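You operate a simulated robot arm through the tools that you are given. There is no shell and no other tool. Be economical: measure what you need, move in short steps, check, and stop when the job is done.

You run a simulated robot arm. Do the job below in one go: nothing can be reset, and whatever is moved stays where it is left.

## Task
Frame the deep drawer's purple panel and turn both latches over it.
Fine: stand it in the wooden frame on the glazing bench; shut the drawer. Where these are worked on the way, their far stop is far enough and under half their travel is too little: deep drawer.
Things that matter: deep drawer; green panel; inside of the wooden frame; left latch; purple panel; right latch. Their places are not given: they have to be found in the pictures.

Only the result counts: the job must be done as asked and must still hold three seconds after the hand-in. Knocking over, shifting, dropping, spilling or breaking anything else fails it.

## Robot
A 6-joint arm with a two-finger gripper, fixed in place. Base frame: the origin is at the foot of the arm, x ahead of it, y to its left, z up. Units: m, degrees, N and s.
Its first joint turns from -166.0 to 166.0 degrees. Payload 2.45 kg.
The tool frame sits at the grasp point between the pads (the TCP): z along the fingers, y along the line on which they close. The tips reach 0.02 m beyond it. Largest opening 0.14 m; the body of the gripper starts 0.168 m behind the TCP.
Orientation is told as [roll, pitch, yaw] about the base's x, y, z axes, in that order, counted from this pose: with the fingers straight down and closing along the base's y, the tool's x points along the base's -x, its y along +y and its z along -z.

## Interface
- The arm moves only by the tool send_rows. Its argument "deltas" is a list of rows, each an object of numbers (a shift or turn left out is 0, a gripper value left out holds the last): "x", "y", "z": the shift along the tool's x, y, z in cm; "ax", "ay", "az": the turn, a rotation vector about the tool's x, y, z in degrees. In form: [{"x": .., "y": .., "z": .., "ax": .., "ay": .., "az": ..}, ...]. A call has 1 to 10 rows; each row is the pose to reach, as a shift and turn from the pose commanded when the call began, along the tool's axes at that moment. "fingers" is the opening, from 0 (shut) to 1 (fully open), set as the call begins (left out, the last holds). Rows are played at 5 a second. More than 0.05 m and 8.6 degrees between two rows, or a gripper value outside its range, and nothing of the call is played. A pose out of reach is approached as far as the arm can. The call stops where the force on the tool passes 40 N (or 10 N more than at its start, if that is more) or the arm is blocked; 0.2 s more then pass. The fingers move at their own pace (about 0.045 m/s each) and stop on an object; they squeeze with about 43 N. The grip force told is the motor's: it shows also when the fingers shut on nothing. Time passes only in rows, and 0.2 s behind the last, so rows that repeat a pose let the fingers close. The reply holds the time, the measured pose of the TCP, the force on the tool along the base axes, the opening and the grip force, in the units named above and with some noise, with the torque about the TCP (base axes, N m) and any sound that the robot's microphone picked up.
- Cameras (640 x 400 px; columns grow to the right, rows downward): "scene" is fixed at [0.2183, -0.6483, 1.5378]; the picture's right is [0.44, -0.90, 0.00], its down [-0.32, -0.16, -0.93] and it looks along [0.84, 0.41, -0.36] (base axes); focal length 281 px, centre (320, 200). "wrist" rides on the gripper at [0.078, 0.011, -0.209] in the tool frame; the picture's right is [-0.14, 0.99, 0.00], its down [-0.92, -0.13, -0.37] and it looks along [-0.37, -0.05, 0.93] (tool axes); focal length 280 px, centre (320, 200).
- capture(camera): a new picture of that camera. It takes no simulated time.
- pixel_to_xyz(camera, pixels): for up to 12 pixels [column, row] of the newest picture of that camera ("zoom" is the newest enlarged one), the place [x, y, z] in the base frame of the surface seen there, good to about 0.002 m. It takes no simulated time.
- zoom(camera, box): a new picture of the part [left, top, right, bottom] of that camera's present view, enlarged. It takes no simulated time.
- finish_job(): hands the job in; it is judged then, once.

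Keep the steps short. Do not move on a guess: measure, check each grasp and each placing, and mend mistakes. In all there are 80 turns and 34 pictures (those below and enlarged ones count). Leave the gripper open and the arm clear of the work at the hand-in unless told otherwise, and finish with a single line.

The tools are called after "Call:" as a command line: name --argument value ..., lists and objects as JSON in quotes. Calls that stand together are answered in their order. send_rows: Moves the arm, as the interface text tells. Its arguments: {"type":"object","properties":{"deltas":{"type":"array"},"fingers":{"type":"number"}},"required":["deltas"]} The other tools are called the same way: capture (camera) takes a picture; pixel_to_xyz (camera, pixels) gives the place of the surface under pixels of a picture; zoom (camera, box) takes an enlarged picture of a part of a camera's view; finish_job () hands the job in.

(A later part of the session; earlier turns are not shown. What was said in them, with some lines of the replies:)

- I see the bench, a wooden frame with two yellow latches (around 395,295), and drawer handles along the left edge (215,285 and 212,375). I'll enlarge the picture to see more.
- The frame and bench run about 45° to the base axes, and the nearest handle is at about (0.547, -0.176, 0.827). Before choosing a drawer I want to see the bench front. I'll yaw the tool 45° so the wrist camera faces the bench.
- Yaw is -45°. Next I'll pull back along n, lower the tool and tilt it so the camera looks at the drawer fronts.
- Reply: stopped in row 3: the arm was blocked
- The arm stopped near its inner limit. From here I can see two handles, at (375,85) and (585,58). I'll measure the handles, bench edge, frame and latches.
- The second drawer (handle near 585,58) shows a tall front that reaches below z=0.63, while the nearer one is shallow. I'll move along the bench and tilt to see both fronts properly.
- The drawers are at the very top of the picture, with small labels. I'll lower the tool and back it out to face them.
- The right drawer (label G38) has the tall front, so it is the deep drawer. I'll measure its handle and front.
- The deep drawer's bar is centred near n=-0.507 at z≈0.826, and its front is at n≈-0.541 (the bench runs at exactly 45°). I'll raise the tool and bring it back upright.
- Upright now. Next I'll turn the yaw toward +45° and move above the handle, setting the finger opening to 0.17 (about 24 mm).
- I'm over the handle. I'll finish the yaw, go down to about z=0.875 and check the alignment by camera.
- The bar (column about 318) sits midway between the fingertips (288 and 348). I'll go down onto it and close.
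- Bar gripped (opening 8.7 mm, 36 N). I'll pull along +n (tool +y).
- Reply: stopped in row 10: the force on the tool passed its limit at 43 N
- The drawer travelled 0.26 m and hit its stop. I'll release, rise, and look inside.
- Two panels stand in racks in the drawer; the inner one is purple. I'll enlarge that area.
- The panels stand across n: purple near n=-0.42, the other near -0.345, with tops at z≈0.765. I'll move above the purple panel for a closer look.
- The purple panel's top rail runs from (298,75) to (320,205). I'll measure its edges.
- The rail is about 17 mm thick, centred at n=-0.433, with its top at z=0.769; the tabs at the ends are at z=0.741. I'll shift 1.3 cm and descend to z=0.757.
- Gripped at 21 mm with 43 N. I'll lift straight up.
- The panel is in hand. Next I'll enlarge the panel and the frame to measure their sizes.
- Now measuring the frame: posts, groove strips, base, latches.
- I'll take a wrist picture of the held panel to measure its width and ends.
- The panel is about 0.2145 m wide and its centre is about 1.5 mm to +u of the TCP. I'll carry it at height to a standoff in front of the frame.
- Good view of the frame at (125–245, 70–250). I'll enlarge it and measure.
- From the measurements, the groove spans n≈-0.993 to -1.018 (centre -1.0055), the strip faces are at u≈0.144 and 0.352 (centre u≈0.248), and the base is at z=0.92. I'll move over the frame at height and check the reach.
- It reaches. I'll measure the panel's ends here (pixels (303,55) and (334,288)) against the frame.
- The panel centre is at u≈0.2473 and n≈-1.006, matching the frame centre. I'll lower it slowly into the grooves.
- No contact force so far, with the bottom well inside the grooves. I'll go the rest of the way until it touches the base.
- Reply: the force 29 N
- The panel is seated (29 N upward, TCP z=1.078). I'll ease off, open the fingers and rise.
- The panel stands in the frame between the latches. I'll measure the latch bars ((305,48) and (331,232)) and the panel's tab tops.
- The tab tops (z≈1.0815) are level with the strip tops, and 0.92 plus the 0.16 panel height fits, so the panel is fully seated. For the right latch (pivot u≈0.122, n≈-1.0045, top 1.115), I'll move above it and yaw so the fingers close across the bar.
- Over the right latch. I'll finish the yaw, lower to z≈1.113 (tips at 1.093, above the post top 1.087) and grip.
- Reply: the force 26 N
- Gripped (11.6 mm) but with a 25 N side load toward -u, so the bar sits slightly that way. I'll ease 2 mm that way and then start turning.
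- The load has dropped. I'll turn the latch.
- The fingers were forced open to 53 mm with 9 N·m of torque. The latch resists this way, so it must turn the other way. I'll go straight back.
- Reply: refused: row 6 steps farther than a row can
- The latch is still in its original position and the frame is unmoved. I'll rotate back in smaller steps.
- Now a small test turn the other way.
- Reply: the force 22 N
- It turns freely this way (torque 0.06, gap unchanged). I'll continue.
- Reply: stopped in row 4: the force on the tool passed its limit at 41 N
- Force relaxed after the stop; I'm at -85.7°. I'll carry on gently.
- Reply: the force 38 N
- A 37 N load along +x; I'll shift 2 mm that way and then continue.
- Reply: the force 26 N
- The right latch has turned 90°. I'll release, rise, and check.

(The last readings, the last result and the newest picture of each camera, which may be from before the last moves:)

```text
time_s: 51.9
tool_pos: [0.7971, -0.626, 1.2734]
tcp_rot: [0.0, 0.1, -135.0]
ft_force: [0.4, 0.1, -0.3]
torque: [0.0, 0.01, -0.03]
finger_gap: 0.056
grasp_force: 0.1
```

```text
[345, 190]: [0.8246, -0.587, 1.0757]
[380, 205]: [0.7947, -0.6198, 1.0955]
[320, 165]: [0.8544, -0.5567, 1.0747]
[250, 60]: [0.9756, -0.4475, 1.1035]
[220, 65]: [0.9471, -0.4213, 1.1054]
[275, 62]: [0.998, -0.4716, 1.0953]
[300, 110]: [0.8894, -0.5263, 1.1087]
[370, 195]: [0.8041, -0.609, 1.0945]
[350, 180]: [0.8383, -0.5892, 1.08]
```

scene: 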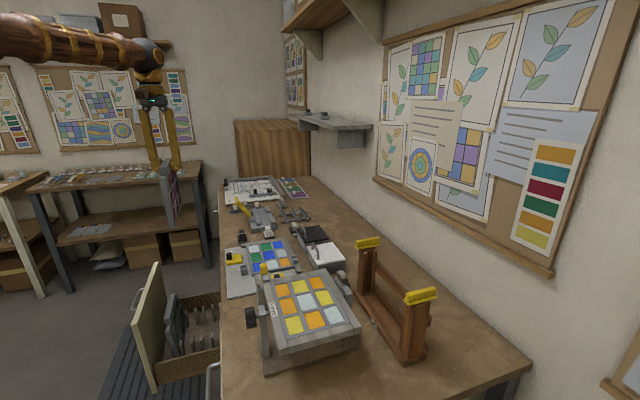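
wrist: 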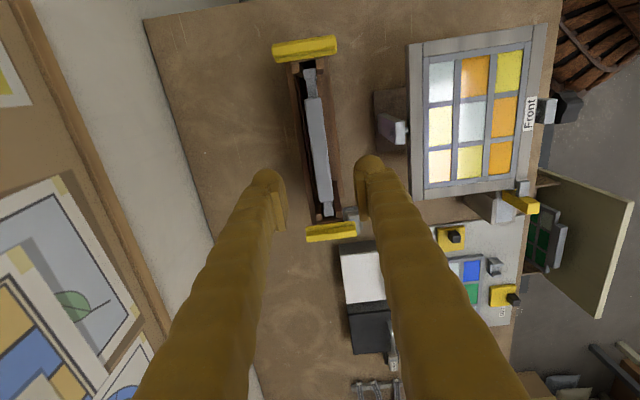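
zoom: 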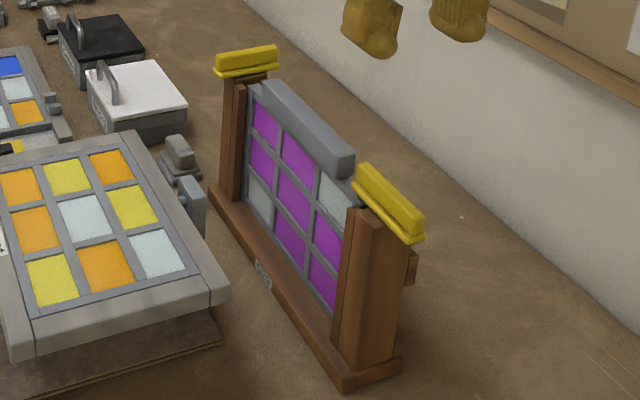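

The right latch now lies over the panel's tab. For the left latch (pivot u≈0.374, n≈-1.006), I'll travel 25.3 cm along +u and turn back to yaw -45°.

Call:
send_rows --deltas '[{"x": 2.5, "az": -8.5}, {"x": 5, "az": -17}, {"x": 8, "az": -25.5}, {"x": 11, "az": -34}, {"x": 14, "az": -42.5}, {"x": 17, "az": -51}, {"x": 20, "az": -59.5}, {"x": 22.5, "az": -68}, {"x": 24.5, "az": -76.5}, {"x": 25.3, "az": -85}]'

Call:
send_rows --deltas '[{"az": -5}, {"az": -5}]'

Call:
capture --camera "wrist"

```text
time_s: 54.1
tool_pos: [0.9802, -0.4459, 1.2735]
tcp_rot: [0.3, 0.0, -49.9]
ft_force: [0.2, -0.3, 0.2]
torque: [0.01, -0.02, 0.02]
finger_gap: 0.0561
grasp_force: 0.0
```

```text
time_s: 54.7
tool_pos: [0.9793, -0.4454, 1.2743]
tcp_rot: [0.3, 0.0, -45.0]
ft_force: [0.1, -0.5, 0.7]
torque: [0.0, 0.02, 0.0]
finger_gap: 0.0559
grasp_force: 0.0
```

```text
5 pictures are left
```

wrist: 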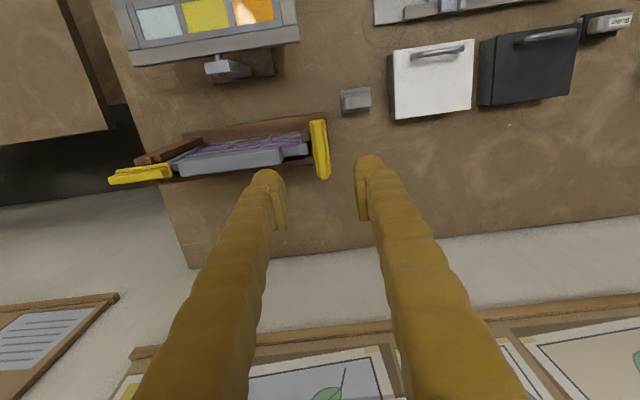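

Reached. I'll measure the left latch's edges (bar around (320,150)).

Call:
pixel_to_xyz --camera "wrist" --pixels '[[318, 124], [319, 150], [322, 150], [326, 150], [328, 150], [315, 150], [322, 176], [325, 124], [311, 130], [140, 175], [300, 148]]'

```text
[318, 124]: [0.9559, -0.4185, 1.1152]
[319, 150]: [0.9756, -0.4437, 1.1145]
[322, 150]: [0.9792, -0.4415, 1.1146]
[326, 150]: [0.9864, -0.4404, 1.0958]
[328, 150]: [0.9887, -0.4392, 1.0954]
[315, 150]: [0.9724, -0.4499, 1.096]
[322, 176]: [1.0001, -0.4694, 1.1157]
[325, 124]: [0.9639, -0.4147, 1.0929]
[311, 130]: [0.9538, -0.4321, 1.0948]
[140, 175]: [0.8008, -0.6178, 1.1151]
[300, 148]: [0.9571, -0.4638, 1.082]
```

The bar's centre is u≈0.378 and n≈-1.006, and the TCP is at (0.3775, -1.007). I'll lower it and grip.

Call:
send_rows --deltas '[{"z": 4}, {"z": 8}, {"z": 12}, {"z": 14.5}, {"z": 16}, {"z": 16}]'

Call:
send_rows --deltas '[{}, {}, {}, {}]' --fingers 0

```text
time_s: 56.1
tool_pos: [0.9798, -0.4459, 1.1169]
tcp_rot: [0.2, -0.1, -45.1]
ft_force: [-0.5, -0.7, 0.2]
torque: [0.01, -0.01, 0.0]
finger_gap: 0.056
grasp_force: 0.0
```

```text
time_s: 57.1
tool_pos: [0.9816, -0.4451, 1.1175]
tcp_rot: [0.2, 0.0, -44.9]
ft_force: [7.0, 4.2, 0.1]
torque: [0.0, -0.1, 0.01]
finger_gap: 0.0112
grasp_force: 33.8
```

Gripped well (11 mm, low side load). A small test turn toward yaw +45° (mirror of the right one).

Call:
send_rows --deltas '[{"az": -4}, {"az": -8}, {"az": -13}]'

```text
time_s: 57.9
tool_pos: [0.9796, -0.4441, 1.117]
tcp_rot: [0.4, -0.1, -31.9]
ft_force: [31.9, 3.9, 17.2]
torque: [-0.03, -0.39, 0.01]
finger_gap: 0.0111
grasp_force: 38.7
```

It turns freely. Side load is 32 N along +x, so I'll shift 2 mm that way and then continue.

Call:
send_rows --deltas '[{"x": -0.1, "y": 0.06}, {"x": -0.2, "y": 0.12}]'

Call:
send_rows --deltas '[{"az": -7}, {"az": -14}, {"az": -21}]'

```text
time_s: 58.5
tool_pos: [0.9794, -0.4443, 1.116]
tcp_rot: [0.2, 0.1, -32.0]
ft_force: [-2.6, 20.0, 17.8]
torque: [0.28, 0.15, -0.01]
finger_gap: 0.0109
grasp_force: 37.6
```

```text
time_s: 59.2
tool_pos: [0.9812, -0.4442, 1.1165]
tcp_rot: [0.3, 0.0, -15.5]
ft_force: [-4.6, 3.9, 2.4]
torque: [0.08, 0.18, -0.06]
finger_gap: 0.0111
grasp_force: 38.3
stopped in row 3: the force on the tool passed its limit at 40 N (the readings are from after the stop); the commanded pose is now the measured one
```

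The load has relaxed and the gap is unchanged. I'll continue in short pieces.

Call:
send_rows --deltas '[{"az": -6}, {"az": -12}, {"az": -18}]'

```text
time_s: 60.0
tool_pos: [0.9804, -0.4454, 1.1163]
tcp_rot: [0.3, -0.2, 2.6]
ft_force: [-18.9, 21.7, 7.0]
torque: [0.2, 0.5, -0.05]
finger_gap: 0.0112
grasp_force: 37.8
```

Call:
send_rows --deltas '[{"x": 0.1, "y": 0.11}, {"x": 0.1, "y": 0.11, "az": -6}, {"x": 0.1, "y": 0.11, "az": -12}, {"x": 0.1, "y": 0.11, "az": -18}]'

```text
time_s: 61.0
tool_pos: [0.9807, -0.4453, 1.1156]
tcp_rot: [0.1, -0.2, 20.6]
ft_force: [23.7, 5.7, 10.6]
torque: [0.21, -0.72, 0.02]
finger_gap: 0.011
grasp_force: 38.3
```

Call:
send_rows --deltas '[{"x": -0.15, "y": -0.05}, {"x": -0.15, "y": -0.05, "az": -6}, {"x": -0.15, "y": -0.05, "az": -12}, {"x": -0.15, "y": -0.05, "az": -18}, {"x": -0.15, "y": -0.05, "az": -24.4}]'

```text
time_s: 62.2
tool_pos: [0.9802, -0.4437, 1.1163]
tcp_rot: [0.1, -0.2, 45.0]
ft_force: [-5.6, 8.8, 15.6]
torque: [0.04, 0.12, -0.04]
finger_gap: 0.011
grasp_force: 37.9
```

The left latch has turned 90°. I'll release, rise and check it.

Call:
send_rows --deltas '[{}, {}, {}]' --fingers 0.4

Call:
send_rows --deltas '[{"z": -2}, {"z": -5}, {"z": -9}, {"z": -13}, {"z": -17}]'

Call:
zoom --camera "scene" --box '[340, 220, 450, 370]'

```text
time_s: 63.0
tool_pos: [0.982, -0.445, 1.1145]
tcp_rot: [0.2, -0.2, 44.9]
ft_force: [-0.1, 0.6, -0.4]
torque: [0.02, 0.04, 0.04]
finger_gap: 0.0561
grasp_force: 0.0
```

```text
time_s: 64.2
tool_pos: [0.9797, -0.4443, 1.2861]
tcp_rot: [0.1, -0.3, 44.8]
ft_force: [-0.2, -0.1, 2.2]
torque: [-0.1, -0.12, -0.01]
finger_gap: 0.056
grasp_force: 0.1
```

```text
2.67 times, centred on (395, 295) of scene
```

zoom: 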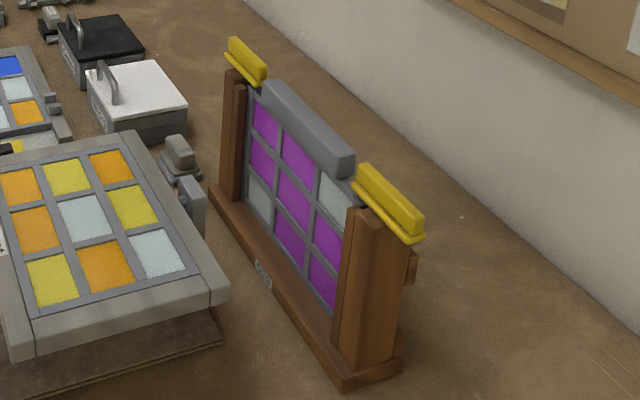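

Both latches lie over the panel. Next is the drawer: I'll travel at height back over its handle, at about (0.673, 0.329).

Call:
send_rows --deltas '[{"x": -1.83, "y": 4.24}, {"x": -3.66, "y": 8.48}, {"x": -5.5, "y": 12.7}, {"x": -7.3, "y": 16.95}, {"x": -9.15, "y": 21.2}, {"x": -11, "y": 25.4}, {"x": -12.8, "y": 29.7}, {"x": -14.65, "y": 33.9}, {"x": -16.5, "y": 38.15}]' --fingers 0.17

Call:
send_rows --deltas '[{"x": -1.83, "y": 4.24}, {"x": -3.66, "y": 8.48}, {"x": -5.5, "y": 12.7}, {"x": -7.3, "y": 16.95}, {"x": -9.15, "y": 21.2}, {"x": -11, "y": 25.4}, {"x": -12.8, "y": 29.7}, {"x": -14.65, "y": 33.9}, {"x": -16.5, "y": 38.15}, {"x": -16.5, "y": 38.15}]'

```text
time_s: 66.2
tool_pos: [0.8309, -0.0569, 1.2875]
tcp_rot: [0.3, -0.2, 44.9]
ft_force: [-0.4, 0.2, -0.6]
torque: [-0.01, 0.03, 0.05]
finger_gap: 0.0238
grasp_force: 0.1
```

```text
time_s: 68.4
tool_pos: [0.676, 0.3271, 1.2863]
tcp_rot: [0.1, -0.3, 44.8]
ft_force: [0.1, -0.1, 0.3]
torque: [0.0, -0.01, 0.01]
finger_gap: 0.0237
grasp_force: 0.0
```

Nearly there; 3.5 mm more along n. I'll descend to z≈0.876 and check with the camera.

Call:
send_rows --deltas '[{"y": 0.35, "z": 5}, {"y": 0.35, "z": 10}, {"y": 0.35, "z": 15}, {"y": 0.35, "z": 20}, {"y": 0.35, "z": 25}, {"y": 0.35, "z": 30}, {"y": 0.35, "z": 35}, {"y": 0.35, "z": 39}, {"y": 0.35, "z": 41}]'

Call:
capture --camera "wrist"

```text
refused: row 1 steps farther than a row can; nothing moved
```

```text
3 pictures are left
```

wrist: 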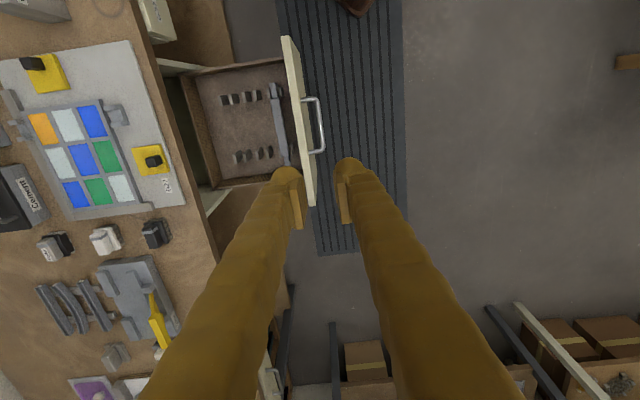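

That call was refused because the first step was too large. I'll measure the bar here and then descend in slightly smaller steps.

Call:
pixel_to_xyz --camera "wrist" --pixels '[[320, 115], [322, 130], [319, 110], [321, 125], [323, 140]]'

Call:
send_rows --deltas '[{"y": 0.2, "z": 4.5}, {"y": 0.35, "z": 9}, {"y": 0.35, "z": 13.5}, {"y": 0.35, "z": 18}, {"y": 0.35, "z": 22.5}, {"y": 0.35, "z": 27}, {"y": 0.35, "z": 31.5}, {"y": 0.35, "z": 36}, {"y": 0.35, "z": 39.5}, {"y": 0.35, "z": 41}]'

Call:
capture --camera "wrist"

```text
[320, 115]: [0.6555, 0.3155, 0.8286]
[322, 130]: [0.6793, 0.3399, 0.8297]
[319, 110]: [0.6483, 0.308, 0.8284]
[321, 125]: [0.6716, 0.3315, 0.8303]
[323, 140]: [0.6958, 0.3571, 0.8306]
```

```text
time_s: 70.6
tool_pos: [0.6739, 0.3343, 0.8769]
tcp_rot: [0.1, -0.3, 44.9]
ft_force: [-0.3, 0.6, -0.4]
torque: [0.0, 0.01, -0.02]
finger_gap: 0.0237
grasp_force: 0.0
```

```text
2 pictures are left
```

wrist: 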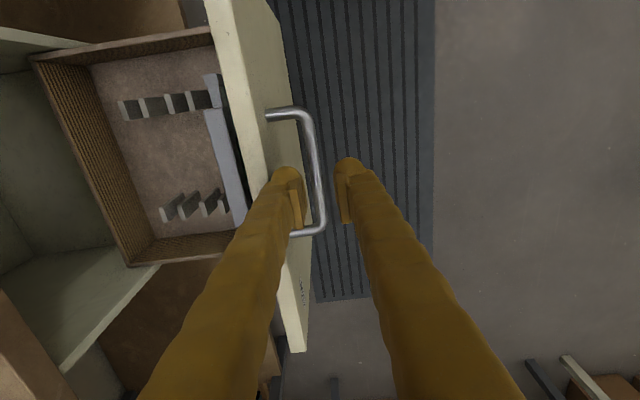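

The bar (column about 319) is centred between the fingers. I'll lower onto it and grip.

Call:
send_rows --deltas '[{"z": 2}, {"z": 4}, {"z": 4.9}]'

Call:
send_rows --deltas '[{}, {}, {}]' --fingers 0

```text
time_s: 71.4
tool_pos: [0.6743, 0.3351, 0.8283]
tcp_rot: [0.1, -0.3, 44.9]
ft_force: [1.4, 0.6, -0.2]
torque: [0.02, 0.0, 0.02]
finger_gap: 0.0239
grasp_force: 0.0
```

```text
time_s: 72.2
tool_pos: [0.6751, 0.335, 0.8275]
tcp_rot: [0.1, -0.2, 44.9]
ft_force: [0.5, 0.9, -2.8]
torque: [0.01, -0.03, 0.87]
finger_gap: 0.0093
grasp_force: 37.3
```

Gripped. I'll push the drawer shut (about 26.5 cm), slowing at the end.

Call:
send_rows --deltas '[{"y": -2}, {"y": -5}, {"y": -8}, {"y": -11}, {"y": -14}, {"y": -17}, {"y": -20}, {"y": -22.5}, {"y": -24.5}, {"y": -25.5}]'

Call:
send_rows --deltas '[{"y": -0.5}, {"y": -0.9}, {"y": -1.2}, {"y": -1.5}, {"y": -1.8}]'

```text
time_s: 74.0
tool_pos: [0.8303, 0.1781, 0.827]
tcp_rot: [0.1, -0.1, 45.0]
ft_force: [4.9, 5.7, -9.3]
torque: [0.14, -0.1, 0.99]
finger_gap: 0.0087
grasp_force: 36.2
stopped in row 8: the force on the tool passed its limit at 42 N (the readings are from after the stop); the commanded pose is now the measured one
```

```text
time_s: 75.2
tool_pos: [0.8416, 0.1656, 0.8268]
tcp_rot: [0.1, 0.0, 44.9]
ft_force: [3.2, 3.9, -26.9]
torque: [0.07, -0.09, 0.83]
finger_gap: 0.0079
grasp_force: 36.2
```

I'm at n=-0.478, with 2.8 cm to go; the drawer still moves, with a vertical load building up. I'll lower by 2 mm to ease it and continue slowly.

Call:
send_rows --deltas '[{"z": 0.2}, {"z": 0.2, "y": -0.5}, {"z": 0.2, "y": -1}, {"z": 0.2, "y": -1.5}, {"z": 0.2, "y": -2}, {"z": 0.2, "y": -2.4}, {"z": 0.2, "y": -2.8}, {"z": 0.2, "y": -3}]'

```text
time_s: 77.0
tool_pos: [0.8633, 0.1454, 0.826]
tcp_rot: [0.4, -0.2, 45.1]
ft_force: [-13.9, 30.2, 12.7]
torque: [0.23, -0.01, 0.87]
finger_gap: 0.0077
grasp_force: 35.5
```

It's against the closed stop (n=-0.508, 31 N resisting). I'll release and rise clear.

Call:
send_rows --deltas '[{}, {}, {}]' --fingers 0.17

Call:
send_rows --deltas '[{"z": -3}, {"z": -6}, {"z": -10}, {"z": -14}, {"z": -18}, {"z": -22}, {"z": -26}, {"z": -30}, {"z": -34}]'

Call:
capture --camera "wrist"

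```text
time_s: 77.8
tool_pos: [0.8639, 0.144, 0.8257]
tcp_rot: [0.2, -0.1, 44.9]
ft_force: [-15.2, 15.9, -3.2]
torque: [-0.59, -0.49, 0.32]
finger_gap: 0.0132
grasp_force: 0.2
```

```text
time_s: 79.8
tool_pos: [0.8625, 0.1404, 1.1644]
tcp_rot: [0.3, -0.1, 45.0]
ft_force: [0.0, 0.6, 0.7]
torque: [-0.04, -0.01, 0.0]
finger_gap: 0.024
grasp_force: 0.1
```

```text
1 pictures are left
```

wrist: 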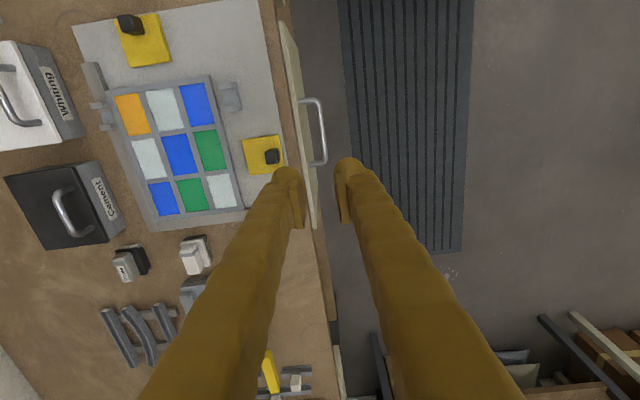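

Call:
pixel_to_xyz --camera "wrist" --pixels '[[317, 115], [321, 135], [323, 150], [290, 70], [297, 110], [307, 180]]'

Call:
send_rows --deltas '[{"z": -4}, {"z": -8}, {"z": -10}]' --fingers 1

Call:
capture --camera "scene"

```text
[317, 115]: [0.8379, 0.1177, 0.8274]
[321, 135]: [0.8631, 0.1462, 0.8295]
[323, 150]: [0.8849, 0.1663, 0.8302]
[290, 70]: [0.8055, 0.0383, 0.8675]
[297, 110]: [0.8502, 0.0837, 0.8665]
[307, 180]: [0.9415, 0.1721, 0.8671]
```

```text
time_s: 80.6
tool_pos: [0.8632, 0.1383, 1.2628]
tcp_rot: [0.2, 0.0, 44.9]
ft_force: [0.3, 1.0, -0.9]
torque: [0.0, 0.03, 0.0]
finger_gap: 0.0944
grasp_force: 0.0
```

```text
0 pictures are left
```

scene: 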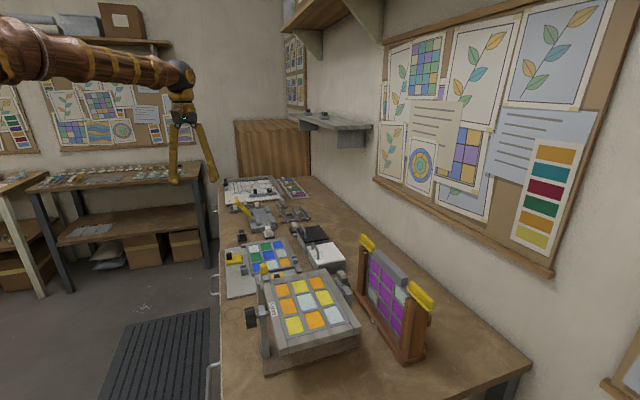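

The drawer bar is at n≈-0.507 and the front at -0.542, which matches the shut position. The panel is framed, both latches lie over it, and the arm is clear with the gripper open. I'm handing in.

Call:
finish_job

```text
The job is handed in.
```

The purple panel stands in the wooden frame with both latches turned over it, the deep drawer is shut, and the green panel is still inside it.
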